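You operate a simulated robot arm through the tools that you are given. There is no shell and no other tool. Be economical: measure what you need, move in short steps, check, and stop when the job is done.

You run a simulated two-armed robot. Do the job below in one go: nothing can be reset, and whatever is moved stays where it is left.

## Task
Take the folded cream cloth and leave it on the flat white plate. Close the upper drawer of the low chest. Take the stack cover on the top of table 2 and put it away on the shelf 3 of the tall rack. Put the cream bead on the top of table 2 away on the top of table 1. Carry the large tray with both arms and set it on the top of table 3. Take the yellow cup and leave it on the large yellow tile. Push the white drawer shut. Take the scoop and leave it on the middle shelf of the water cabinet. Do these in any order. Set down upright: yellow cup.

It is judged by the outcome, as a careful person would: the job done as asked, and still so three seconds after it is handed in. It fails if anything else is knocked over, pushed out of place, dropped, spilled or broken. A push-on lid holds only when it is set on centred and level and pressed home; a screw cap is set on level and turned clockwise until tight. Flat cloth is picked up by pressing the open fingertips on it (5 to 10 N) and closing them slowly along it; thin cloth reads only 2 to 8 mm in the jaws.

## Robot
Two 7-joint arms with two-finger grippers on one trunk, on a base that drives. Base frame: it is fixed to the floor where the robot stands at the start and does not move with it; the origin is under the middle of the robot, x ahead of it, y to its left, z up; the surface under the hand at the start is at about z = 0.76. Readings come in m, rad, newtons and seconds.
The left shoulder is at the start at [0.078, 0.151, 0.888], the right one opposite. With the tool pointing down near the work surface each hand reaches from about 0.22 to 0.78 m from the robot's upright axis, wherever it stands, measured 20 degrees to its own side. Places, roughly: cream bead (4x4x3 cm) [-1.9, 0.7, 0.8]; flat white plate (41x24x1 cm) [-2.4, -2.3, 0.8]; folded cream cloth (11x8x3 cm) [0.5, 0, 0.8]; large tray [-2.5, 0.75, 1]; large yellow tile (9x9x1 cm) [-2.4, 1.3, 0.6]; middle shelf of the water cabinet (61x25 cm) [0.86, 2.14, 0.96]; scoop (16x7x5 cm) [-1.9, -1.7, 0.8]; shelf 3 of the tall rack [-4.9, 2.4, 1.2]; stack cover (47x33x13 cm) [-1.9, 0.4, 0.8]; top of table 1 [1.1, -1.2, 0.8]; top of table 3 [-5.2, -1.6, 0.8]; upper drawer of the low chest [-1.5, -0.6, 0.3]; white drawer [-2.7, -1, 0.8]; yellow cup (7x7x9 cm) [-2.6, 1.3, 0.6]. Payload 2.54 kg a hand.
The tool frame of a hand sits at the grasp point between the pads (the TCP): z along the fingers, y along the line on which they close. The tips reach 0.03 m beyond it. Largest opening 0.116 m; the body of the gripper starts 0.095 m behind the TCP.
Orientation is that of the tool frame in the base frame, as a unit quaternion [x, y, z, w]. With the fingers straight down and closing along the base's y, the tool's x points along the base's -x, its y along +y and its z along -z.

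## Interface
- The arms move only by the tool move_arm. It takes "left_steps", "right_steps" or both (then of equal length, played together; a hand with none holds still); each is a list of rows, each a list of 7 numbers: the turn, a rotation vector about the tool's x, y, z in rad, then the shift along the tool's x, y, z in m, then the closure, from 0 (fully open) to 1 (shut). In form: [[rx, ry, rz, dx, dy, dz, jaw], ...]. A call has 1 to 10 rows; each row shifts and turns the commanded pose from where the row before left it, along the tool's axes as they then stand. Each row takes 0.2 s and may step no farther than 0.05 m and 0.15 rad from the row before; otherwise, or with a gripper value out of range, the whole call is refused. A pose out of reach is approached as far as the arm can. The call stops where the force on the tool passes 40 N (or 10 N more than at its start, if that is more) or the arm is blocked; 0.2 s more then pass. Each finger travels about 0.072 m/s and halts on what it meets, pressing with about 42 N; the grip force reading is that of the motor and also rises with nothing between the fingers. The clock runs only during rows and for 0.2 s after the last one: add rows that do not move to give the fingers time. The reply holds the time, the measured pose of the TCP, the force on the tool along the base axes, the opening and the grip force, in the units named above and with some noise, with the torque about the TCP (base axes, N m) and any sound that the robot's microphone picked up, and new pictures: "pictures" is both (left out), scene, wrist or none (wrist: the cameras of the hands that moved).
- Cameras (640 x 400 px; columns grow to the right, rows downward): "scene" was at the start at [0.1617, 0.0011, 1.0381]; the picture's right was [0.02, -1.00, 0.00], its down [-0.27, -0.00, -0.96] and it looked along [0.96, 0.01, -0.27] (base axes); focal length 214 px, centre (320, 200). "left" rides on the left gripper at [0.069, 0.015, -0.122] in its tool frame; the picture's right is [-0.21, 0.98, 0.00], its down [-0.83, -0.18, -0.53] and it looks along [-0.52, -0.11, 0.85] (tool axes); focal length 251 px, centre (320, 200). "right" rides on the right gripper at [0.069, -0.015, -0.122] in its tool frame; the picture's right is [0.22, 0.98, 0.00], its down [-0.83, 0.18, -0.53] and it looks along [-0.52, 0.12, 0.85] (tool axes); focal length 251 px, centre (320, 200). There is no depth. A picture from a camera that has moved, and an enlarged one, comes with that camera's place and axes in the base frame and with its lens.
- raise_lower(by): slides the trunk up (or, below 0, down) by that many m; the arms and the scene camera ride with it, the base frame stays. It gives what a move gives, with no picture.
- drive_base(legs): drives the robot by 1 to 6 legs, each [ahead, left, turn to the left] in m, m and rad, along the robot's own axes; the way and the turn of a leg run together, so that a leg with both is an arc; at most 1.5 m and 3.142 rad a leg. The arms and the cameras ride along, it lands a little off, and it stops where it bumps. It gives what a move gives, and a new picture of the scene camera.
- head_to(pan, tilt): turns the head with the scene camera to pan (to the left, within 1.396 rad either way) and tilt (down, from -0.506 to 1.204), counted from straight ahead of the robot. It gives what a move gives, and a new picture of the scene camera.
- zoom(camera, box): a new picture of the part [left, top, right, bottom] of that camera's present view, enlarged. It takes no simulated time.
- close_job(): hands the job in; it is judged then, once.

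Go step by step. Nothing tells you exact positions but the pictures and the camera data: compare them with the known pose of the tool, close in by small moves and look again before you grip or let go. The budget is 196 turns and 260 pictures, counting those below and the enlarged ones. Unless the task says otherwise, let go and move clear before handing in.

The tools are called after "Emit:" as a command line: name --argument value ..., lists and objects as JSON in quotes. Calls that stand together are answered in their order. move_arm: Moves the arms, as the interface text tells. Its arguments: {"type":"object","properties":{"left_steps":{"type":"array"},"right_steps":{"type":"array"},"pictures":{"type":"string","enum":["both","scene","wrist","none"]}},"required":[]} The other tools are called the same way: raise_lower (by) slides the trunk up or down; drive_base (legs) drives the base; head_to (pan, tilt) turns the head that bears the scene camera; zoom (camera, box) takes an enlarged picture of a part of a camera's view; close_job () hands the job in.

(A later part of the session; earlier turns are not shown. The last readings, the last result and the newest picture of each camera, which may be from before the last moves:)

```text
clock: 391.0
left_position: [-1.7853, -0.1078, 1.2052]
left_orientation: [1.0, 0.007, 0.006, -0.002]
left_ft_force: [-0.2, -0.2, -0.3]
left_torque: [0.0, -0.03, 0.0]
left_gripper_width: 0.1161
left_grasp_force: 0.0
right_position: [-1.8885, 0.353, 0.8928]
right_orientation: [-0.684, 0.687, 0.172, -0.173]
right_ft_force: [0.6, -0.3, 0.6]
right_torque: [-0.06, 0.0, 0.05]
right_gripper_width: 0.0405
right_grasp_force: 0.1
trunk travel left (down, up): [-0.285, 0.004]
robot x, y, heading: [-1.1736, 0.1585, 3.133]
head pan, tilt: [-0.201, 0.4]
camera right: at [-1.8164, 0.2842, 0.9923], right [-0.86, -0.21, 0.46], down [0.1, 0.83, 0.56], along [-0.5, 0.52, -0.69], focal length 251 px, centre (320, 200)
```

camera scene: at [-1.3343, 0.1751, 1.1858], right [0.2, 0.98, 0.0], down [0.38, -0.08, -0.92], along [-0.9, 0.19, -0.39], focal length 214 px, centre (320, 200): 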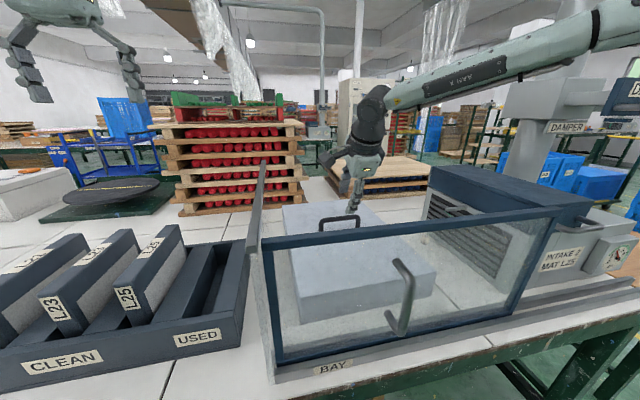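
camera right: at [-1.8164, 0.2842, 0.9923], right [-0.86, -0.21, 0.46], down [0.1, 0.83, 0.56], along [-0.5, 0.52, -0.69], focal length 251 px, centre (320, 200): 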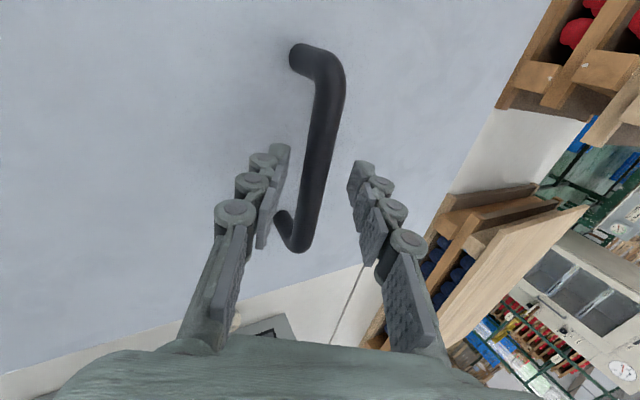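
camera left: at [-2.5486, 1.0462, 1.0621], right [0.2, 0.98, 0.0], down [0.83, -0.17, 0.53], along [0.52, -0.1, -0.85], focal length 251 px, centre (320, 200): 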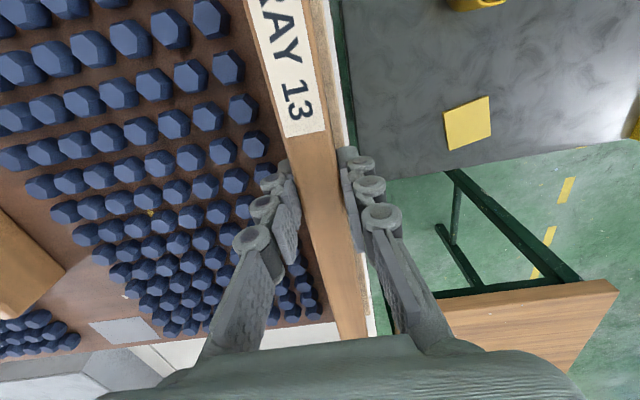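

The bar is between the fingers. I'll go 10 mm deeper and close.

Emit:
move_arm --right_steps '[[0, 0, 0, 0, 0, 0.01, 0.68], [0, 0, 0, 0, 0, 0, 0.76], [0, 0, 0, 0, 0, 0, 0.86], [0, 0, 0, 0, 0, 0, 0.95], [0, 0, 0, 0, 0, 0, 0.95]]' --pictures "wrist"

```text
clock: 392.2
left_position: [-1.7852, -0.1083, 1.2053]
left_orientation: [1.0, 0.006, 0.004, -0.002]
left_ft_force: [0.1, 0.5, -0.5]
left_torque: [0.01, 0.01, -0.03]
left_gripper_width: 0.1162
left_grasp_force: 0.0
right_position: [-1.8914, 0.3519, 0.8854]
right_orientation: [-0.685, 0.686, 0.173, -0.174]
right_ft_force: [0.2, -0.7, 0.4]
right_torque: [0.7, -0.01, 0.34]
right_gripper_width: 0.0145
right_grasp_force: 40.9
trunk travel left (down, up): [-0.285, 0.004]
robot x, y, heading: [-1.1769, 0.1544, 3.132]
head pan, tilt: [-0.201, 0.4]
camera right: at [-1.8205, 0.2839, 0.9838], right [-0.86, -0.21, 0.46], down [0.1, 0.83, 0.56], along [-0.5, 0.52, -0.69], focal length 251 px, centre (320, 200)
```

right: 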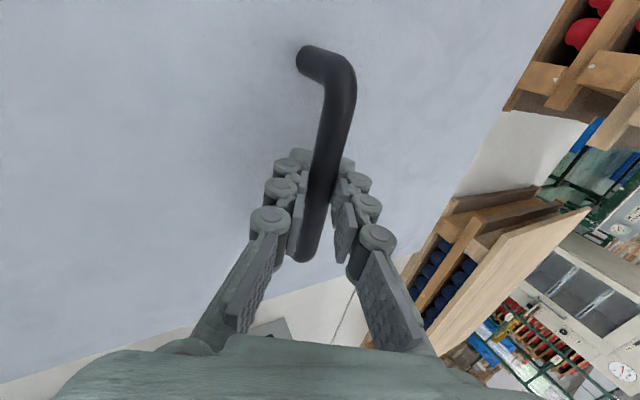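

The bar is gripped at 14.5 mm. I'll lift straight up a little and check the load.

Emit:
move_arm --right_steps '[[0, 0, 0, 0, 0.0048, -0.0088, 0.95], [0, 0, 0, 0, 0.0096, -0.0176, 0.95], [0, 0, 0, 0, 0.0144, -0.0263, 0.95]]' --pictures "both"

```text
clock: 393.0
left_position: [-1.784, -0.1079, 1.2056]
left_orientation: [1.0, 0.006, 0.004, -0.002]
left_ft_force: [0.0, 0.6, -0.6]
left_torque: [-0.01, 0.01, 0.0]
left_gripper_width: 0.1159
left_grasp_force: 0.1
right_position: [-1.8922, 0.3527, 0.943]
right_orientation: [-0.685, 0.687, 0.173, -0.172]
right_ft_force: [0.0, 1.0, -4.1]
right_torque: [0.0, -0.01, 0.01]
right_gripper_width: 0.0142
right_grasp_force: 40.7
trunk travel left (down, up): [-0.285, 0.004]
robot x, y, heading: [-1.1724, 0.1584, 3.138]
head pan, tilt: [-0.201, 0.4]
camera scene: at [-1.3336, 0.1748, 1.1859], right [0.2, 0.98, 0.0], down [0.38, -0.08, -0.92], along [-0.9, 0.19, -0.39], focal length 214 px, centre (320, 200)
camera right: at [-1.8206, 0.2834, 1.0433], right [-0.86, -0.21, 0.46], down [0.1, 0.83, 0.56], along [-0.5, 0.52, -0.69], focal length 251 px, centre (320, 200)
```

scene: 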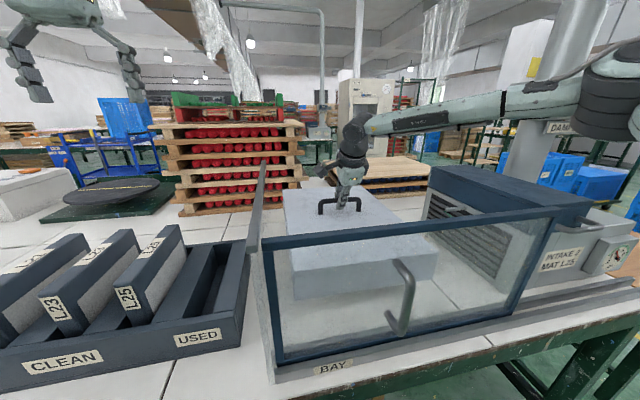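
right: 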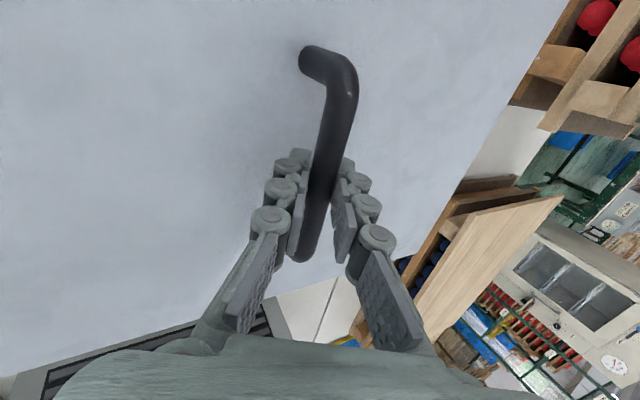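

It's light (about 4 N) and level. I'll continue lifting, watching the reach.

Emit:
move_arm --right_steps '[[0, 0, 0, 0, 0.0144, -0.0263, 0.95], [0, 0, 0, 0, 0.0144, -0.0263, 0.95], [0, 0, 0, 0, 0.0144, -0.0263, 0.95], [0, 0, 0, 0, 0.0144, -0.0263, 0.95], [0, 0, 0, 0, 0.0144, -0.0263, 0.95]]' --pictures "none"

```text
clock: 394.2
left_position: [-1.7841, -0.1081, 1.2043]
left_orientation: [1.0, 0.006, 0.006, -0.001]
left_ft_force: [0.3, -1.1, -0.4]
left_torque: [-0.03, 0.01, -0.01]
left_gripper_width: 0.1159
left_grasp_force: 0.0
right_position: [-1.8931, 0.3556, 1.0828]
right_orientation: [-0.684, 0.688, 0.173, -0.171]
right_ft_force: [0.5, 0.5, -4.6]
right_torque: [-0.01, 0.0, -0.01]
right_gripper_width: 0.0141
right_grasp_force: 41.1
right hand out of reach, approached as far as the arm can: row 5
trunk travel left (down, up): [-0.285, 0.004]
robot x, y, heading: [-1.1768, 0.1543, 3.134]
head pan, tilt: [-0.201, 0.4]
```

I need about 10 cm more height. I'll ease the base 4 cm closer and lift while drawing slightly back.

Emit:
drive_base --legs '[[0.04, 0, 0.0]]'

Emit:
move_arm --right_steps '[[0, 0, 0, 0, 0.0012, -0.0335, 0.95], [0, 0, 0, 0, 0.0012, -0.0335, 0.95], [0, 0, 0, 0, 0.0012, -0.0335, 0.95], [0, 0, 0, 0, 0.0012, -0.0335, 0.95]]' --pictures "scene"

```text
clock: 395.0
left_position: [-1.8251, -0.1078, 1.2035]
left_orientation: [1.0, 0.006, 0.006, -0.002]
left_ft_force: [-0.5, -0.5, -0.7]
left_torque: [0.05, -0.07, 0.01]
left_gripper_width: 0.116
left_grasp_force: 0.0
right_position: [-1.9342, 0.356, 1.0825]
right_orientation: [-0.684, 0.687, 0.173, -0.172]
right_ft_force: [-0.4, 0.0, -6.3]
right_torque: [0.02, 0.0, -0.01]
right_gripper_width: 0.0143
right_grasp_force: 40.4
trunk travel left (down, up): [-0.285, 0.004]
robot x, y, heading: [-1.2133, 0.1595, 3.139]
head pan, tilt: [-0.201, 0.4]
camera scene: at [-1.3744, 0.1752, 1.1856], right [0.2, 0.98, 0.0], down [0.38, -0.08, -0.92], along [-0.9, 0.19, -0.39], focal length 214 px, centre (320, 200)
```

scene: 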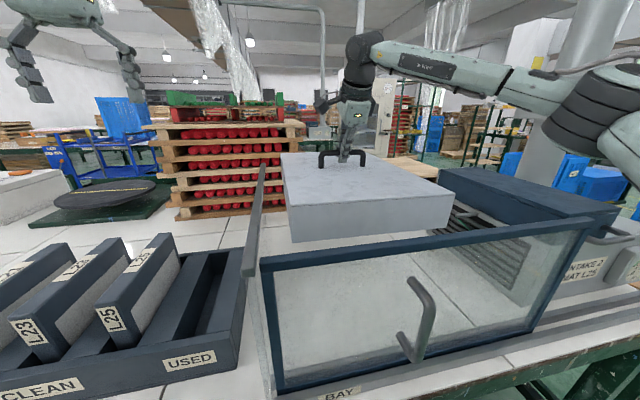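

```text
clock: 396.0
left_position: [-1.8237, -0.1082, 1.205]
left_orientation: [1.0, 0.006, 0.006, -0.002]
left_ft_force: [0.1, 0.4, 0.4]
left_torque: [-0.04, -0.02, 0.0]
left_gripper_width: 0.1159
left_grasp_force: 0.0
right_position: [-1.8805, 0.3628, 1.1831]
right_orientation: [-0.684, 0.688, 0.173, -0.173]
right_ft_force: [0.4, 0.0, -4.3]
right_torque: [-0.02, -0.02, -0.01]
right_gripper_width: 0.0142
right_grasp_force: 40.8
right hand out of reach, approached as far as the arm can: row 3, 4
trunk travel left (down, up): [-0.285, 0.004]
robot x, y, heading: [-1.217, 0.1535, 3.133]
head pan, tilt: [-0.201, 0.4]
camera scene: at [-1.3732, 0.1752, 1.1858], right [0.2, 0.98, 0.0], down [0.38, -0.08, -0.92], along [-0.9, 0.19, -0.39], focal length 214 px, centre (320, 200)
```

scene: 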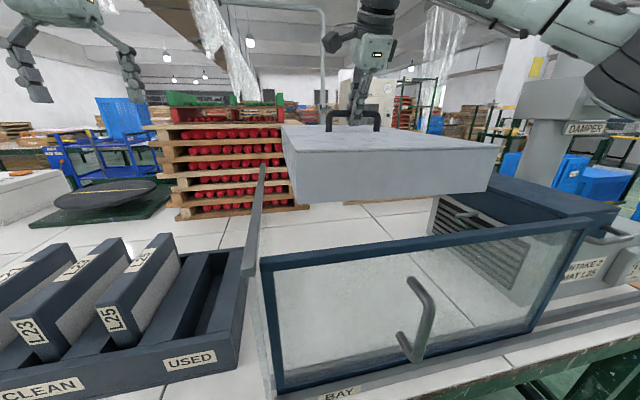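

The cover's underside is at about z 1.058, just above the sash. I'll draw back and up together for more clearance.

Emit:
move_arm --right_steps '[[0, 0, 0, 0, -0.008, -0.0272, 0.95], [0, 0, 0, 0, -0.008, -0.0272, 0.95], [0, 0, 0, 0, -0.008, -0.0272, 0.95]]' --pictures "scene"

```text
clock: 396.8
left_position: [-1.8232, -0.1075, 1.207]
left_orientation: [1.0, 0.007, 0.004, -0.001]
left_ft_force: [0.6, -0.2, -0.2]
left_torque: [0.03, 0.05, -0.05]
left_gripper_width: 0.1161
left_grasp_force: 0.1
right_position: [-1.8209, 0.3623, 1.2426]
right_orientation: [-0.684, 0.687, 0.172, -0.173]
right_ft_force: [0.7, 0.3, -4.1]
right_torque: [0.02, 0.03, 0.0]
right_gripper_width: 0.014
right_grasp_force: 40.6
trunk travel left (down, up): [-0.285, 0.004]
robot x, y, heading: [-1.216, 0.1561, 3.136]
head pan, tilt: [-0.201, 0.4]
camera scene: at [-1.3723, 0.1751, 1.186], right [0.2, 0.98, 0.0], down [0.38, -0.08, -0.92], along [-0.9, 0.19, -0.39], focal length 214 px, centre (320, 200)
```

scene: 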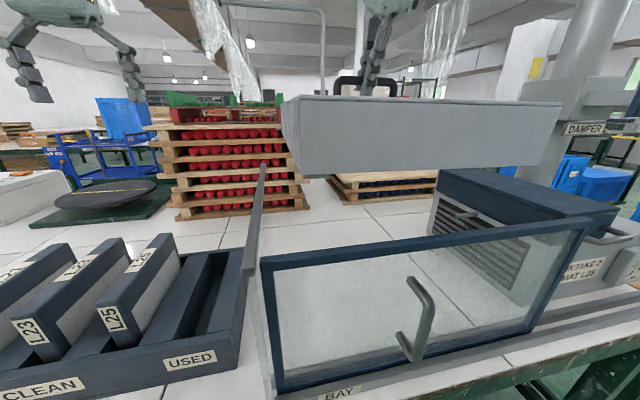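

Good clearance now. I'll back out, slide to the lane at y ≈ 2.05, and drive toward the tall rack.

Emit:
drive_base --legs '[[-0.65, 0, 0.005], [0, -1.0, 0], [0, -0.92, 0], [1.3, 0, 0], [0.9, 0, 0]]'

Emit:
head_to --pan 0.1 --tilt 0.15

```text
clock: 429.2
left_position: [-3.3497, 1.8329, 1.2045]
left_orientation: [1.0, 0.006, 0.005, -0.001]
left_ft_force: [0.7, -0.4, -0.6]
left_torque: [0.01, -0.03, 0.02]
left_gripper_width: 0.1161
left_grasp_force: 0.1
right_position: [-3.3468, 2.303, 1.2422]
right_orientation: [-0.684, 0.688, 0.173, -0.171]
right_ft_force: [-0.4, 0.0, -5.0]
right_torque: [0.03, -0.01, -0.02]
right_gripper_width: 0.0144
right_grasp_force: 40.4
trunk travel left (down, up): [-0.285, 0.004]
robot x, y, heading: [-2.7421, 2.0951, 3.134]
head pan, tilt: [-0.201, 0.4]
camera scene: at [-2.8986, 2.115, 1.1858], right [0.21, 0.98, 0.0], down [0.38, -0.08, -0.92], along [-0.9, 0.19, -0.39], focal length 214 px, centre (320, 200)
```

scene: 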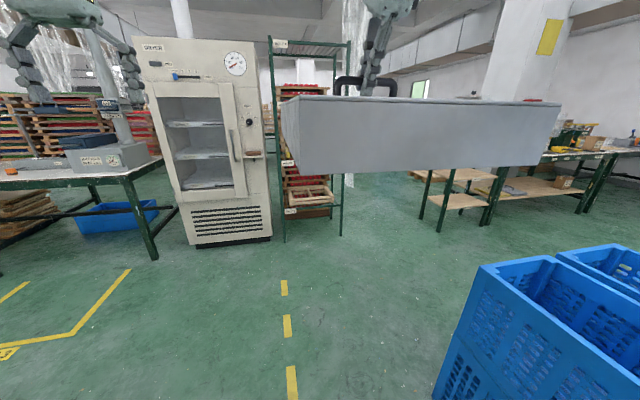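

```text
clock: 430.0
left_position: [-3.3499, 1.8336, 1.2049]
left_orientation: [1.0, 0.005, 0.005, -0.001]
left_ft_force: [0.7, 0.2, 0.6]
left_torque: [-0.04, 0.03, 0.05]
left_gripper_width: 0.1158
left_grasp_force: 0.1
right_position: [-3.3472, 2.303, 1.2441]
right_orientation: [-0.683, 0.689, 0.173, -0.171]
right_ft_force: [0.3, -0.4, -4.5]
right_torque: [-0.02, 0.02, -0.01]
right_gripper_width: 0.0144
right_grasp_force: 40.8
trunk travel left (down, up): [-0.285, 0.004]
robot x, y, heading: [-2.7415, 2.0947, 3.133]
head pan, tilt: [0.099, 0.15]
camera scene: at [-2.9001, 2.0874, 1.209], right [-0.09, 1.0, 0.0], down [0.15, 0.01, -0.99], along [-0.98, -0.09, -0.15], focal length 214 px, centre (320, 200)
```

scene: 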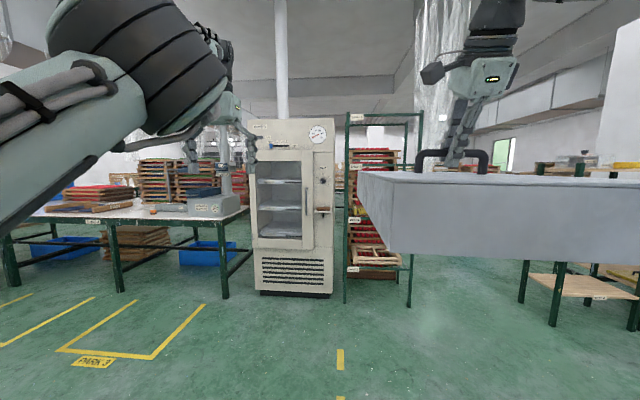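

Emit:
zoom --camera "scene" --box '[310, 95, 450, 315]'

```text
1.82 times, centred on (380, 205) of scene
camera zoom: at [-2.9001, 2.0874, 1.209], right [-0.09, 1.0, 0.0], down [0.15, 0.01, -0.99], along [-0.98, -0.09, -0.15], focal length 390 px, centre (211, 191)
```

zoom: 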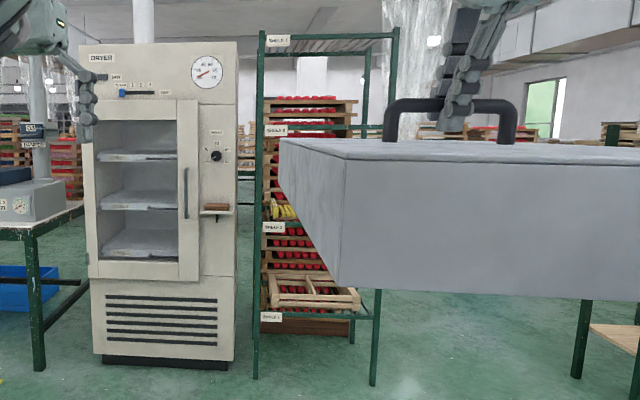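

Shelf 3 is at z ≈ 1.22 with about 0.4 m of free height above it. I'll lower the cover for a moment to see what stands on that shelf.

Emit:
move_arm --right_steps '[[0, 0, 0, 0, -0.0144, 0.0263, 0.95], [0, 0, 0, 0, -0.0144, 0.0263, 0.95], [0, 0, 0, 0, -0.0144, 0.0263, 0.95], [0, 0, 0, 0, -0.0144, 0.0263, 0.95], [0, 0, 0, 0, -0.0144, 0.0263, 0.95], [0, 0, 0, 0, -0.0144, 0.0263, 0.95], [0, 0, 0, 0, -0.0144, 0.0263, 0.95], [0, 0, 0, 0, -0.0144, 0.0263, 0.95]]' --pictures "none"

Emit:
zoom --camera "scene" --box '[310, 95, 490, 215]'

```text
clock: 431.8
left_position: [-3.3506, 1.8323, 1.2057]
left_orientation: [1.0, 0.006, 0.005, -0.002]
left_ft_force: [-1.7, -0.3, -0.4]
left_torque: [-0.04, 0.02, -0.02]
left_gripper_width: 0.1159
left_grasp_force: 0.0
right_position: [-3.3458, 2.3035, 1.0037]
right_orientation: [-0.684, 0.688, 0.172, -0.172]
right_ft_force: [0.9, 0.0, -4.8]
right_torque: [0.04, -0.04, 0.03]
right_gripper_width: 0.0142
right_grasp_force: 40.0
trunk travel left (down, up): [-0.285, 0.004]
robot x, y, heading: [-2.7389, 2.0941, 3.131]
head pan, tilt: [0.099, 0.15]
```

```text
3.33 times, centred on (400, 155) of scene
camera zoom: at [-2.9004, 2.0874, 1.209], right [-0.09, 1.0, 0.0], down [0.15, 0.01, -0.99], along [-0.98, -0.09, -0.15], focal length 715 px, centre (53, 350)
```

zoom: 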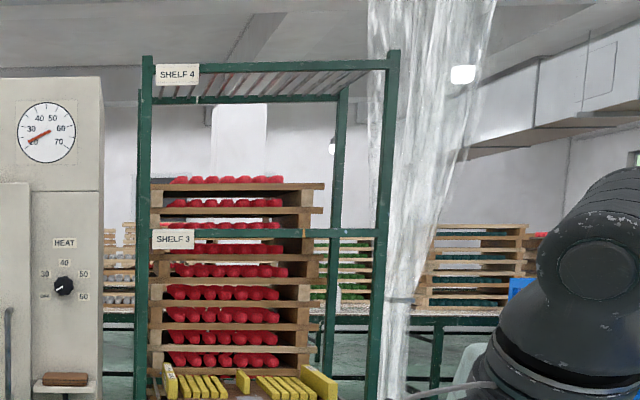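

I need to know whether those red pallets stand on shelf 3 or behind the rack. I'll move closer for parallax and look again.

Emit:
drive_base --legs '[[0.65, 0.25, 0]]'

Emit:
head_to --pan -0.25 --tilt 0.0

Emit:
zoom --camera "scene" --box '[220, 40, 480, 220]'

```text
clock: 435.6
left_position: [-3.9998, 1.5852, 1.2052]
left_orientation: [1.0, 0.005, 0.005, -0.002]
left_ft_force: [0.0, 0.1, 0.5]
left_torque: [0.01, -0.04, -0.01]
left_gripper_width: 0.1158
left_grasp_force: 0.0
right_position: [-3.9964, 2.0575, 1.0041]
right_orientation: [-0.683, 0.688, 0.174, -0.172]
right_ft_force: [0.2, -0.2, -5.3]
right_torque: [-0.03, -0.07, 0.01]
right_gripper_width: 0.0143
right_grasp_force: 40.9
trunk travel left (down, up): [-0.285, 0.004]
robot x, y, heading: [-3.3904, 1.8495, 3.133]
head pan, tilt: [0.099, 0.15]
camera scene: at [-3.5507, 1.84, 1.209], right [-0.09, 1.0, 0.0], down [0.15, 0.01, -0.99], along [-0.98, -0.09, -0.15], focal length 214 px, centre (320, 200)
```

scene: 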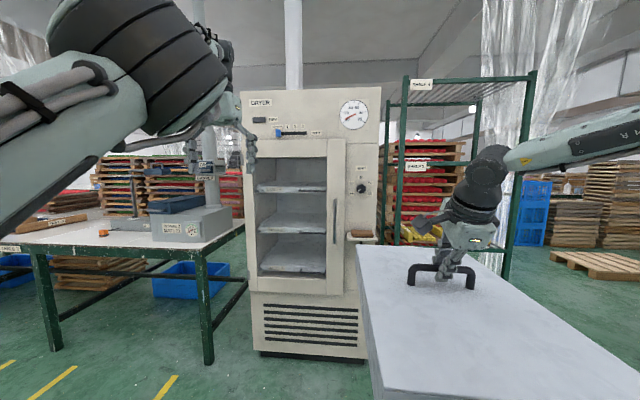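

```text
clock: 436.5
left_position: [-4.001, 1.5854, 1.2058]
left_orientation: [1.0, 0.004, 0.005, -0.002]
left_ft_force: [-0.5, -0.1, 0.4]
left_torque: [-0.01, 0.01, 0.01]
left_gripper_width: 0.116
left_grasp_force: 0.1
right_position: [-3.9949, 2.0554, 1.0026]
right_orientation: [-0.683, 0.688, 0.173, -0.172]
right_ft_force: [-0.4, -0.1, -4.1]
right_torque: [0.01, -0.03, 0.02]
right_gripper_width: 0.0143
right_grasp_force: 40.6
trunk travel left (down, up): [-0.285, 0.004]
robot x, y, heading: [-3.3901, 1.8474, 3.134]
head pan, tilt: [-0.25, 0.0]
camera scene: at [-3.5451, 1.8714, 1.2228], right [0.25, 0.97, 0.0], down [0.0, 0.0, -1.0], along [-0.97, 0.25, 0.0], focal length 214 px, centre (320, 200)
```

scene: 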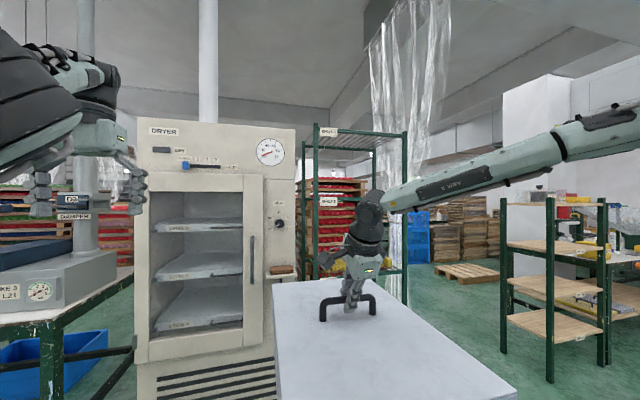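

```text
2.22 times, centred on (350, 130) of scene
camera zoom: at [-3.5451, 1.8714, 1.2228], right [0.25, 0.97, 0.0], down [0.0, 0.0, -1.0], along [-0.97, 0.25, 0.0], focal length 477 px, centre (253, 356)
```

zoom: 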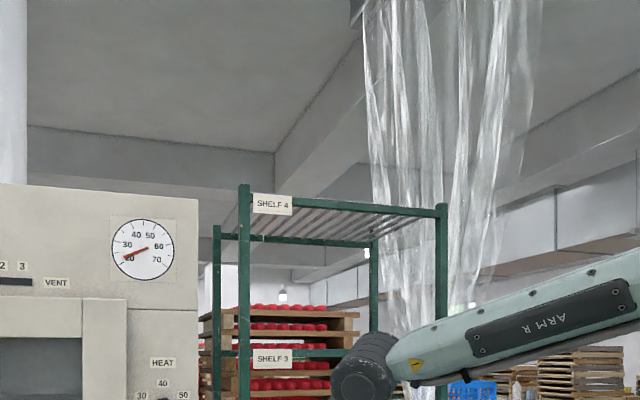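

From here the pallets show to the left of the back post, so they stand behind the rack and shelf 3 is free. The shelf is about 0.57 wide but only 0.36 deep, so the cover must go in lengthwise along y. I'll regrip it on the wooden table near the press with the hand in its normal yaw, so I'm driving there first.

Emit:
drive_base --legs '[[-0.2, -0.25, 0], [-1.4, 0, 0], [-0.22, 0, 0], [0, 0, 1.575]]'

Emit:
head_to --pan 0.0 --tilt 0.7

```text
clock: 451.3
left_position: [-1.2991, 1.4803, 1.2055]
left_orientation: [0.702, 0.712, 0.002, -0.006]
left_ft_force: [0.6, 0.3, -0.2]
left_torque: [-0.02, -0.01, 0.03]
left_gripper_width: 0.1161
left_grasp_force: 0.1
right_position: [-1.7703, 1.4824, 1.0034]
right_orientation: [0.97, -0.001, 0.001, 0.243]
right_ft_force: [0.2, 0.1, -4.5]
right_torque: [-0.01, 0.02, 0.0]
right_gripper_width: 0.0139
right_grasp_force: 40.7
trunk travel left (down, up): [-0.285, 0.004]
robot x, y, heading: [-1.5622, 2.0876, -1.575]
head pan, tilt: [-0.25, 0.0]
camera scene: at [-1.5865, 1.9326, 1.2228], right [-0.97, 0.25, 0.0], down [0.0, 0.0, -1.0], along [-0.25, -0.97, 0.0], focal length 214 px, centre (320, 200)
```

scene: 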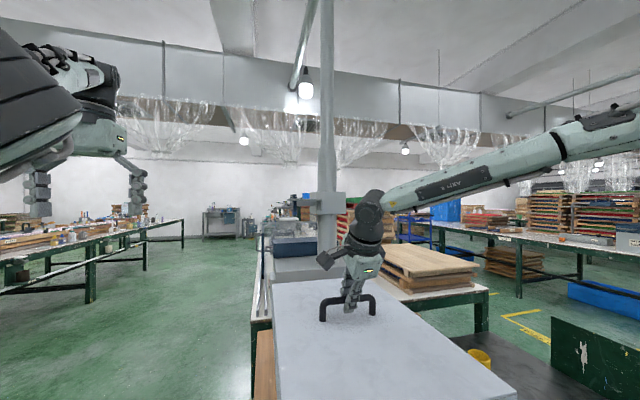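

```text
clock: 452.4
left_position: [-1.2988, 1.4793, 1.2065]
left_orientation: [0.702, 0.712, 0.002, -0.005]
left_ft_force: [0.3, 0.1, 0.2]
left_torque: [0.0, 0.01, 0.0]
left_gripper_width: 0.1162
left_grasp_force: 0.1
right_position: [-1.7689, 1.4824, 1.0037]
right_orientation: [0.97, 0.0, 0.0, 0.244]
right_ft_force: [0.0, 0.5, -4.6]
right_torque: [-0.02, -0.07, -0.01]
right_gripper_width: 0.0142
right_grasp_force: 40.5
trunk travel left (down, up): [-0.285, 0.004]
robot x, y, heading: [-1.5622, 2.0906, -1.574]
head pan, tilt: [0.0, 0.7]
camera scene: at [-1.5644, 1.9348, 1.159], right [-1.0, 0.0, 0.0], down [0.0, 0.64, -0.77], along [0.0, -0.77, -0.64], focal length 214 px, centre (320, 200)
```

scene: 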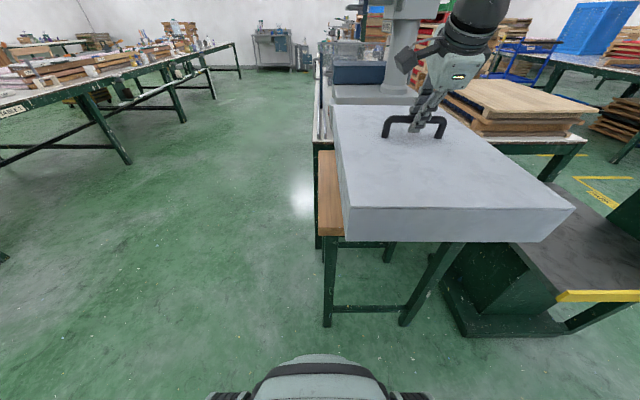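

The wooden table (top z ≈ 0.70, x −2.0 to −1.57, near edge y ≈ 1.53) is under the cover. I'll drive 0.1 m nearer and lower with the trunk.

Emit:
drive_base --legs '[[0.1, 0.0, 0]]'

Emit:
raise_lower --by -0.15

Emit:
head_to --pan -0.2 --tilt 0.8

```text
clock: 453.5
left_position: [-1.3005, 1.3782, 1.2049]
left_orientation: [0.702, 0.712, 0.003, -0.005]
left_ft_force: [0.9, -0.6, -0.4]
left_torque: [0.08, -0.01, -0.01]
left_gripper_width: 0.1162
left_grasp_force: 0.0
right_position: [-1.7705, 1.3822, 1.0026]
right_orientation: [0.97, -0.001, -0.001, 0.243]
right_ft_force: [-1.0, 0.2, -5.0]
right_torque: [0.07, -0.01, -0.03]
right_gripper_width: 0.0142
right_grasp_force: 40.4
trunk travel left (down, up): [-0.285, 0.004]
robot x, y, heading: [-1.5628, 1.9882, -1.577]
head pan, tilt: [0.0, 0.7]
camera scene: at [-1.5649, 1.8342, 1.1588], right [-1.0, 0.0, 0.0], down [0.0, 0.65, -0.76], along [0.0, -0.76, -0.65], focal length 214 px, centre (320, 200)
```

scene: 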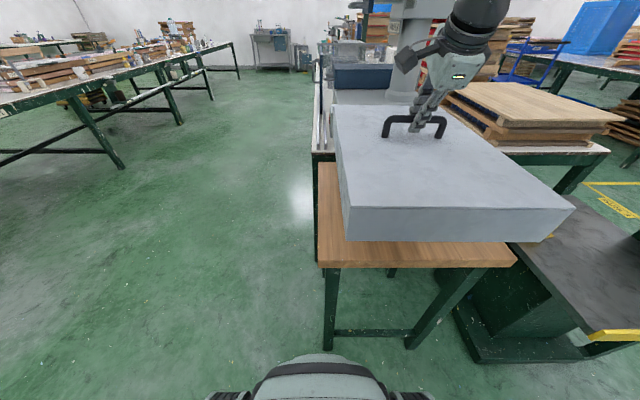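

```text
clock: 455.3
left_position: [-1.298, 1.3829, 1.0582]
left_orientation: [0.703, 0.711, 0.001, -0.003]
left_ft_force: [-0.7, 0.6, -0.5]
left_torque: [-0.02, 0.01, 0.0]
left_gripper_width: 0.1159
left_grasp_force: 0.1
right_position: [-1.7709, 1.382, 0.8625]
right_orientation: [0.967, -0.001, 0.001, 0.254]
right_ft_force: [-6.2, -7.5, 35.8]
right_torque: [-0.23, 0.2, 0.2]
right_gripper_width: 0.0148
right_grasp_force: 41.2
trunk travel left (down, up): [-0.135, 0.154]
robot x, y, heading: [-1.5615, 1.989, -1.578]
head pan, tilt: [0.0, 0.7]
```

```text
clock: 456.0
left_position: [-1.2982, 1.3808, 1.0567]
left_orientation: [0.703, 0.711, 0.002, -0.005]
left_ft_force: [-0.5, 0.0, 0.6]
left_torque: [0.01, 0.02, -0.01]
left_gripper_width: 0.1161
left_grasp_force: 0.1
right_position: [-1.7691, 1.3827, 0.8547]
right_orientation: [0.969, -0.001, -0.001, 0.246]
right_ft_force: [2.0, -9.9, 23.1]
right_torque: [-0.04, -0.16, 0.1]
right_gripper_width: 0.0143
right_grasp_force: 39.2
trunk travel left (down, up): [-0.135, 0.154]
robot x, y, heading: [-1.5654, 1.9877, -1.574]
head pan, tilt: [-0.201, 0.799]
camera scene: at [-1.5799, 1.8423, 1.001], right [-0.98, 0.2, 0.0], down [0.14, 0.7, -0.7], along [-0.14, -0.68, -0.72], focal length 214 px, centre (320, 200)
```

scene: 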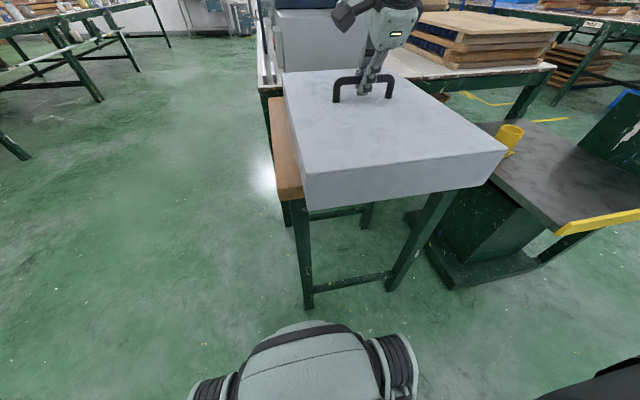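

The cover rests on the wooden table (z ≈ 0.73). I'll release it, retreat, and raise the trunk again.

Emit:
move_arm --right_steps '[[0, 0, 0, 0, 0.001, -0.003, 0.9], [0, 0, 0, 0, 0.001, -0.002, 0.8], [0, 0, 0, 0, 0, 0, 0.65], [0, 0, 0, 0, 0, 0, 0.6], [0, 0, 0, 0, 0, -0.03, 0.6], [0, 0, 0, 0, 0, -0.045, 0.6], [0, 0, 0, 0, 0, -0.045, 0.5], [0.125, 0, 0, 0, 0, -0.02, 0.4], [0.125, 0, 0, 0, 0, 0, 0.4], [0.125, 0, 0, 0, 0, 0, 0.4]]' --pictures "scene"

Emit:
raise_lower --by 0.15

```text
clock: 458.2
left_position: [-1.2993, 1.3787, 1.055]
left_orientation: [0.702, 0.712, 0.002, -0.005]
left_ft_force: [-0.2, 0.2, -0.5]
left_torque: [0.0, -0.04, -0.04]
left_gripper_width: 0.1164
left_grasp_force: 0.0
right_position: [-1.7706, 1.4501, 0.983]
right_orientation: [0.998, -0.001, 0.0, 0.058]
right_ft_force: [-0.1, -0.3, 0.6]
right_torque: [-0.02, 0.02, -0.01]
right_gripper_width: 0.0695
right_grasp_force: 0.0
trunk travel left (down, up): [-0.135, 0.154]
robot x, y, heading: [-1.5635, 1.9878, -1.577]
head pan, tilt: [-0.201, 0.799]
camera scene: at [-1.5809, 1.8411, 1.0007], right [-0.98, 0.2, 0.0], down [0.15, 0.7, -0.7], along [-0.14, -0.68, -0.72], focal length 214 px, centre (320, 200)
```

scene: 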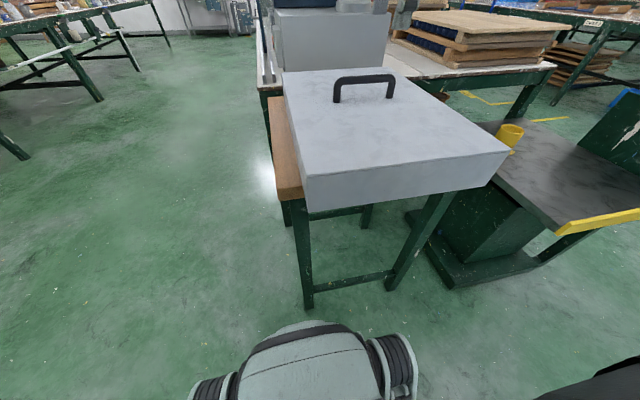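

```text
clock: 459.9
left_position: [-1.2992, 1.3798, 1.2062]
left_orientation: [0.702, 0.712, 0.003, -0.005]
left_ft_force: [-1.3, -0.4, -0.9]
left_torque: [0.0, -0.01, 0.0]
left_gripper_width: 0.116
left_grasp_force: 0.1
right_position: [-1.7699, 1.4496, 1.1322]
right_orientation: [0.998, -0.002, 0.0, 0.059]
right_ft_force: [-0.3, -0.2, -0.3]
right_torque: [0.02, -0.01, 0.06]
right_gripper_width: 0.0696
right_grasp_force: 0.1
trunk travel left (down, up): [-0.285, 0.004]
robot x, y, heading: [-1.5631, 1.9872, -1.58]
head pan, tilt: [-0.201, 0.799]
```

The cover sits well on the table. I'll drive to its east side (facing −x) and bring the right hand back to normal yaw with a forward pitch.

Emit:
drive_base --legs '[[-0.3, 0, 0], [0, 0.6, 0], [0, 0, -1.57], [0, 1.08, 0]]'

Emit:
move_arm --right_steps '[[0.116, 0, 0, 0, 0, 0, 0.3], [0, 0, -0.15, 0, 0, 0, 0.3], [0, 0, -0.15, 0, 0, 0, 0.3], [0, 0, -0.15, 0, 0, 0, 0.3], [0, 0, -0.15, 0, 0, 0, 0.3], [0, 0, -0.15, 0, 0, 0, 0.3], [0, 0, -0.15, 0, 0, 0, 0.3], [0, 0, -0.15, 0, 0, 0, 0.3], [0, 0, -0.15, 0, 0, 0, 0.3], [0, 0, -0.15, 0, 0, 0, 0.3]]' --pictures "none"

Emit:
move_arm --right_steps '[[0, 0, -0.15, 0, 0, 0, 0.3], [0, 0, -0.07, 0, 0, 0, 0.3], [0, -0.15, 0, 0, 0, 0, 0.4], [0, -0.15, 0, 0, 0, 0, 0.5], [0, -0.15, 0, 0, 0, 0, 0.6], [0, -0.15, 0, 0, 0, 0, 0.6], [0, -0.15, 0, 0, 0, 0, 0.6], [0, -0.15, 0, 0, 0, 0, 0.6]]' --pictures "scene"

```text
clock: 482.1
left_position: [-1.5951, 0.9457, 1.206]
left_orientation: [1.0, -0.002, 0.005, -0.002]
left_ft_force: [1.0, 0.0, -0.2]
left_torque: [-0.02, -0.01, -0.01]
left_gripper_width: 0.1161
left_grasp_force: 0.0
right_position: [-1.5154, 1.4172, 1.1338]
right_orientation: [-0.699, 0.713, 0.043, -0.041]
right_ft_force: [0.1, -0.7, 0.4]
right_torque: [-0.02, -0.01, -0.01]
right_gripper_width: 0.0697
right_grasp_force: 0.1
trunk travel left (down, up): [-0.285, 0.004]
robot x, y, heading: [-0.9764, 1.2013, 3.12]
head pan, tilt: [-0.201, 0.799]
camera scene: at [-1.1278, 1.2198, 1.1508], right [0.22, 0.98, 0.0], down [0.7, -0.16, -0.7], along [-0.68, 0.15, -0.72], focal length 214 px, centre (320, 200)
```

scene: 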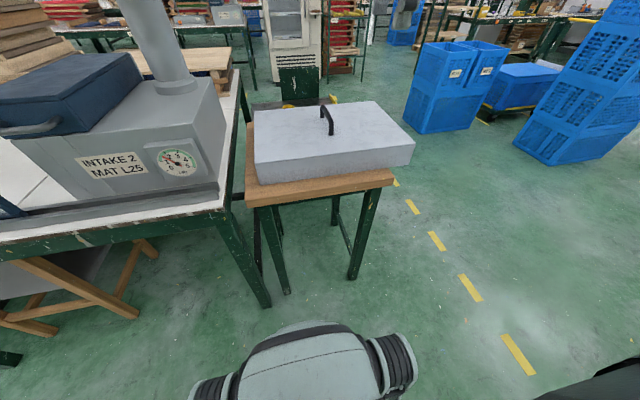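

```text
clock: 484.3
left_position: [-1.5944, 0.9453, 1.2048]
left_orientation: [1.0, -0.002, 0.004, -0.002]
left_ft_force: [0.4, -0.4, 0.5]
left_torque: [0.03, -0.02, -0.02]
left_gripper_width: 0.1163
left_grasp_force: 0.1
right_position: [-1.5163, 1.4155, 1.1322]
right_orientation: [0.993, -0.119, -0.001, 0.0]
right_ft_force: [0.1, -0.2, -0.1]
right_torque: [0.01, 0.03, 0.02]
right_gripper_width: 0.0812
right_grasp_force: 0.0
trunk travel left (down, up): [-0.285, 0.004]
robot x, y, heading: [-0.9818, 1.2, 3.119]
head pan, tilt: [-0.201, 0.799]
```

```text
clock: 486.1
left_position: [-1.5944, 0.947, 1.2054]
left_orientation: [1.0, -0.002, 0.005, -0.002]
left_ft_force: [0.3, 0.3, -0.3]
left_torque: [0.01, 0.0, 0.0]
left_gripper_width: 0.116
left_grasp_force: 0.1
right_position: [-1.5164, 1.4156, 1.1325]
right_orientation: [0.9, -0.009, -0.436, -0.004]
right_ft_force: [-0.5, -0.2, 0.0]
right_torque: [-0.03, -0.01, 0.0]
right_gripper_width: 0.0466
right_grasp_force: 0.0
trunk travel left (down, up): [-0.285, 0.004]
robot x, y, heading: [-0.9822, 1.2008, 3.121]
head pan, tilt: [-0.201, 0.799]
camera scene: at [-1.1276, 1.2199, 1.1509], right [0.22, 0.98, 0.0], down [0.7, -0.16, -0.7], along [-0.68, 0.15, -0.72], focal length 214 px, centre (320, 200)
```

scene: 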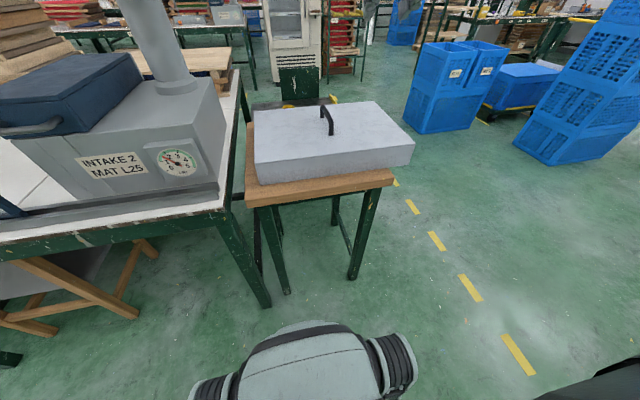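

The hand is pitched 52° at normal yaw, and the handle bar runs along x near (−1.77, 1.38, 0.85). I'll approach part way and check.

Emit:
move_arm --right_steps '[[0, 0, 0, 0.0072, 0.0067, 0.0418, 0.6], [0, 0, 0, 0.0072, 0.0067, 0.0418, 0.6], [0, 0, 0, 0.0072, 0.0067, 0.0418, 0.6], [0, 0, 0, 0.0072, 0.0067, 0.0418, 0.6], [0, 0, 0, 0.0072, 0.0067, 0.0418, 0.6], [0, 0, 0, 0.0072, 0.0065, 0.0418, 0.6]]' --pictures "both"

```text
clock: 487.5
left_position: [-1.5964, 0.9467, 1.2052]
left_orientation: [1.0, -0.003, 0.005, -0.002]
left_ft_force: [-0.1, -0.3, -0.8]
left_torque: [-0.01, -0.03, 0.01]
left_gripper_width: 0.1159
left_grasp_force: 0.1
right_position: [-1.6895, 1.379, 0.944]
right_orientation: [0.9, -0.01, -0.436, -0.004]
right_ft_force: [-0.2, 0.0, -0.5]
right_torque: [-0.02, -0.01, 0.01]
right_gripper_width: 0.0463
right_grasp_force: 0.0
trunk travel left (down, up): [-0.285, 0.004]
robot x, y, heading: [-0.9796, 1.2004, 3.125]
head pan, tilt: [-0.201, 0.799]
camera scene: at [-1.1287, 1.22, 1.1507], right [0.22, 0.98, 0.0], down [0.7, -0.16, -0.7], along [-0.68, 0.15, -0.72], focal length 214 px, centre (320, 200)
camera right: at [-1.5506, 1.3914, 0.9644], right [0.11, -0.98, -0.17], down [-0.1, -0.18, 0.98], along [-0.99, -0.09, -0.12], focal length 251 px, centre (320, 200)
```

scene: 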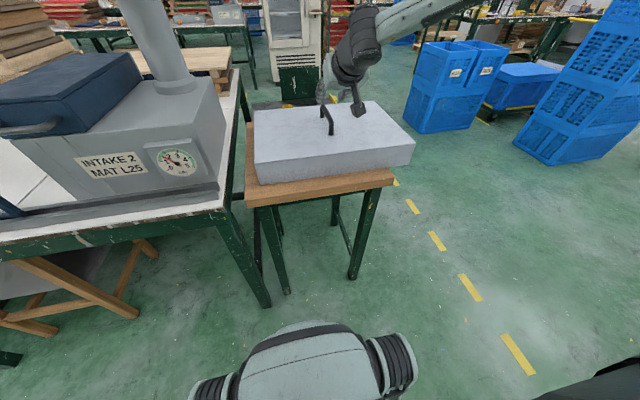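
right: 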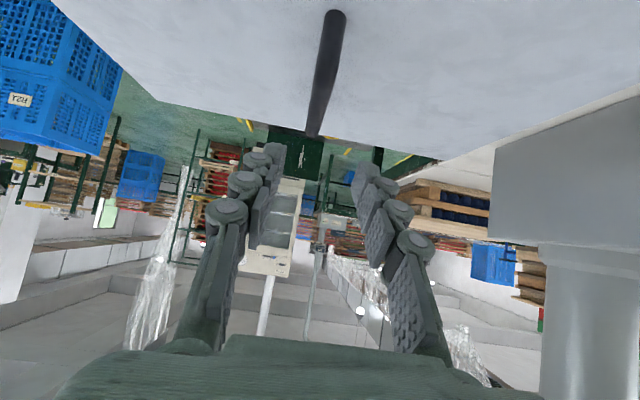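

The bar lies between the fingers' planes. I'll take the last 12 cm with a small sideways correction, then close.

Emit:
move_arm --right_steps '[[0, 0, 0, 0.008, -0.002, 0.041, 0.6], [0, 0, 0, 0.008, -0.002, 0.041, 0.6], [0, 0, 0, 0.007, -0.002, 0.04, 0.6], [0, 0, 0, 0, 0, 0, 0.75], [0, 0, 0, 0, 0, 0, 0.9], [0, 0, 0, 0, 0, 0, 0.95], [0, 0, 0, 0, 0, 0, 0.95]]' --pictures "both"

```text
clock: 489.1
left_position: [-1.5956, 0.947, 1.205]
left_orientation: [1.0, -0.002, 0.005, -0.002]
left_ft_force: [-0.4, 0.4, -0.4]
left_torque: [-0.02, -0.01, -0.02]
left_gripper_width: 0.116
left_grasp_force: 0.1
right_position: [-1.7477, 1.405, 0.864]
right_orientation: [0.9, -0.01, -0.435, -0.006]
right_ft_force: [0.8, 1.1, 0.4]
right_torque: [0.07, 0.07, 0.28]
right_gripper_width: 0.015
right_grasp_force: 41.4
right hand out of reach, approached as far as the arm can: row 3
trunk travel left (down, up): [-0.285, 0.004]
robot x, y, heading: [-0.9856, 1.2016, 3.122]
head pan, tilt: [-0.201, 0.799]
camera scene: at [-1.128, 1.2199, 1.1507], right [0.22, 0.98, 0.0], down [0.7, -0.16, -0.7], along [-0.68, 0.15, -0.72], focal length 214 px, centre (320, 200)
camera right: at [-1.6088, 1.4175, 0.8848], right [0.11, -0.98, -0.17], down [-0.1, -0.18, 0.98], along [-0.99, -0.09, -0.12], focal length 251 px, centre (320, 200)
```

scene: 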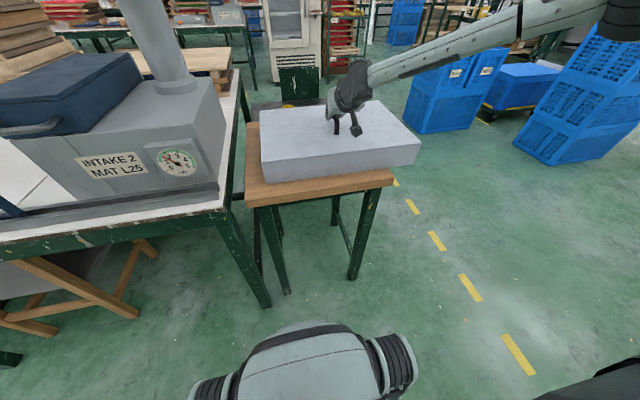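
right: 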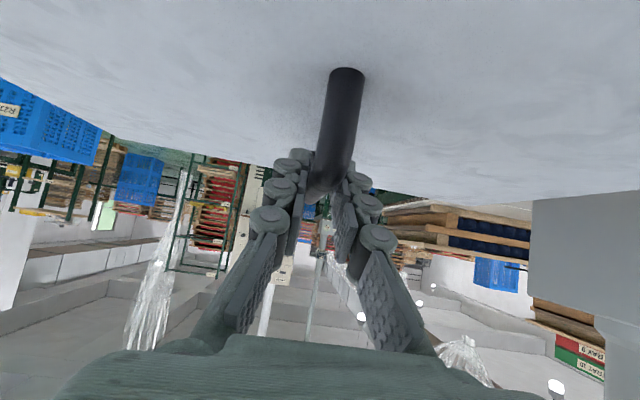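

The hand stopped a little short and gripped the bar off-centre near the tips. I'll open, drive 4 cm closer, go deeper at the bar's middle, and close again.

Emit:
move_arm --right_steps '[[0, 0, 0, 0, 0, 0, 0.8], [0, 0, 0, 0, 0, 0, 0.6], [0, 0, 0, 0, 0, 0, 0.6]]' --pictures "none"

Emit:
drive_base --legs '[[0.04, 0, 0]]'

Emit:
move_arm --right_steps '[[0, 0, 0, 0.0125, 0, 0.0005, 0.6], [0, 0, 0, 0.003, 0, 0.002, 0.6], [0, 0, 0, 0, 0, 0, 0.6]]' --pictures "wrist"

```text
clock: 489.9
left_position: [-1.5954, 0.9453, 1.2058]
left_orientation: [1.0, -0.002, 0.005, -0.002]
left_ft_force: [-0.2, -1.1, -0.6]
left_torque: [0.0, -0.01, 0.05]
left_gripper_width: 0.1159
left_grasp_force: 0.0
right_position: [-1.7463, 1.4051, 0.8635]
right_orientation: [0.9, -0.009, -0.437, -0.004]
right_ft_force: [0.1, 1.0, 0.6]
right_torque: [-0.02, 0.01, -0.01]
right_gripper_width: 0.0462
right_grasp_force: 0.1
trunk travel left (down, up): [-0.285, 0.004]
robot x, y, heading: [-0.981, 1.2031, 3.123]
head pan, tilt: [-0.201, 0.799]
```

```text
clock: 490.8
left_position: [-1.6354, 0.9478, 1.2053]
left_orientation: [1.0, -0.001, 0.005, -0.002]
left_ft_force: [-0.8, 0.4, -0.4]
left_torque: [0.0, -0.05, -0.02]
left_gripper_width: 0.116
left_grasp_force: 0.1
right_position: [-1.7897, 1.4058, 0.8634]
right_orientation: [0.9, -0.009, -0.436, -0.004]
right_ft_force: [-0.4, 0.4, -0.6]
right_torque: [0.01, 0.01, 0.0]
right_gripper_width: 0.0469
right_grasp_force: 0.1
trunk travel left (down, up): [-0.285, 0.004]
robot x, y, heading: [-1.0208, 1.2007, 3.12]
head pan, tilt: [-0.201, 0.799]
camera scene: at [-1.1687, 1.2207, 1.1506], right [0.22, 0.98, 0.0], down [0.7, -0.16, -0.7], along [-0.68, 0.15, -0.72], focal length 214 px, centre (320, 200)
```

scene: 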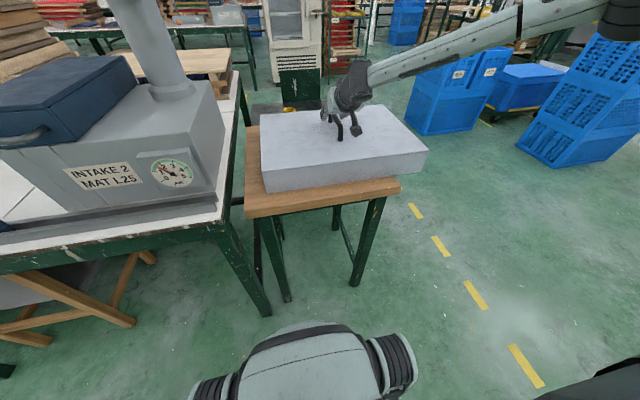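

```text
clock: 491.6
left_position: [-1.6345, 0.9473, 1.207]
left_orientation: [1.0, -0.002, 0.005, -0.001]
left_ft_force: [0.1, 0.4, -0.2]
left_torque: [0.01, -0.02, 0.01]
left_gripper_width: 0.1157
left_grasp_force: 0.1
right_position: [-1.7794, 1.404, 0.8512]
right_orientation: [0.9, -0.009, -0.436, -0.003]
right_ft_force: [-0.3, -0.3, 0.0]
right_torque: [-0.03, -0.03, 0.02]
right_gripper_width: 0.0462
right_grasp_force: 0.0
trunk travel left (down, up): [-0.285, 0.004]
robot x, y, heading: [-1.0185, 1.2063, 3.12]
head pan, tilt: [-0.201, 0.799]
camera right: at [-1.6403, 1.4182, 0.872], right [0.12, -0.98, -0.17], down [-0.1, -0.18, 0.98], along [-0.99, -0.1, -0.12], focal length 251 px, centre (320, 200)
```

right: 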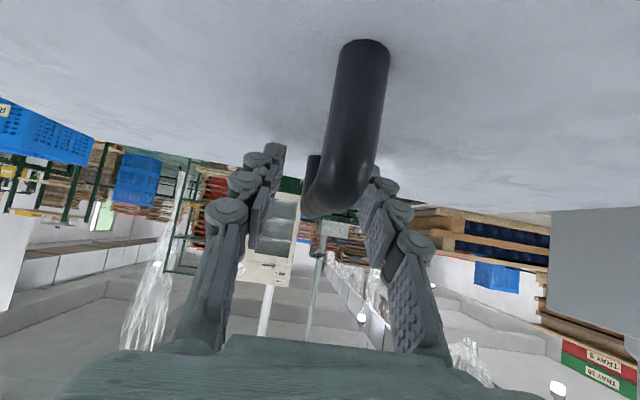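

The bar is deep between the fingers now. I'll close.

Emit:
move_arm --right_steps '[[0, 0, 0, 0, 0, 0, 0.75], [0, 0, 0, 0, 0, 0, 0.85], [0, 0, 0, 0, 0, 0, 0.95], [0, 0, 0, 0, 0, 0, 0.95], [0, 0, 0, -0.0117, 0, -0.0093, 0.95], [0, 0, 0, -0.0235, 0, -0.0187, 0.95], [0, 0, 0, -0.0235, 0, -0.0187, 0.95]]' --pictures "both"

```text
clock: 493.2
left_position: [-1.6347, 0.9467, 1.2047]
left_orientation: [1.0, -0.001, 0.005, -0.002]
left_ft_force: [0.2, 0.4, 1.2]
left_torque: [0.02, 0.01, 0.02]
left_gripper_width: 0.1159
left_grasp_force: 0.0
right_position: [-1.7796, 1.404, 0.925]
right_orientation: [0.9, -0.009, -0.435, -0.003]
right_ft_force: [0.7, -0.8, -4.6]
right_torque: [0.0, -0.01, 0.01]
right_gripper_width: 0.0142
right_grasp_force: 40.3
trunk travel left (down, up): [-0.285, 0.004]
robot x, y, heading: [-1.0209, 1.2002, 3.122]
head pan, tilt: [-0.201, 0.799]
camera scene: at [-1.1678, 1.2206, 1.1507], right [0.22, 0.98, 0.0], down [0.7, -0.16, -0.7], along [-0.68, 0.15, -0.72], focal length 214 px, centre (320, 200)
camera right: at [-1.6408, 1.417, 0.9461], right [0.11, -0.98, -0.17], down [-0.1, -0.18, 0.98], along [-0.99, -0.09, -0.12], focal length 251 px, centre (320, 200)
```

scene: 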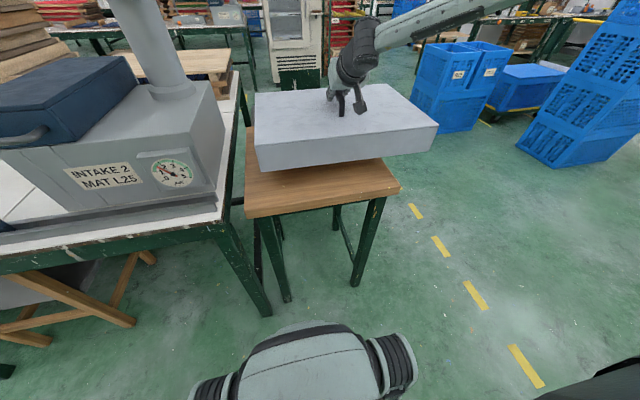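
right: 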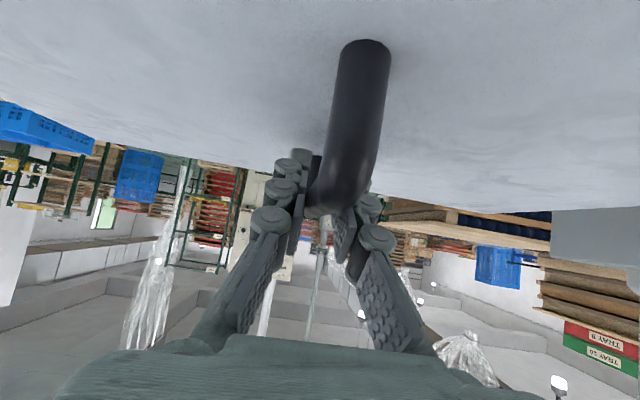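

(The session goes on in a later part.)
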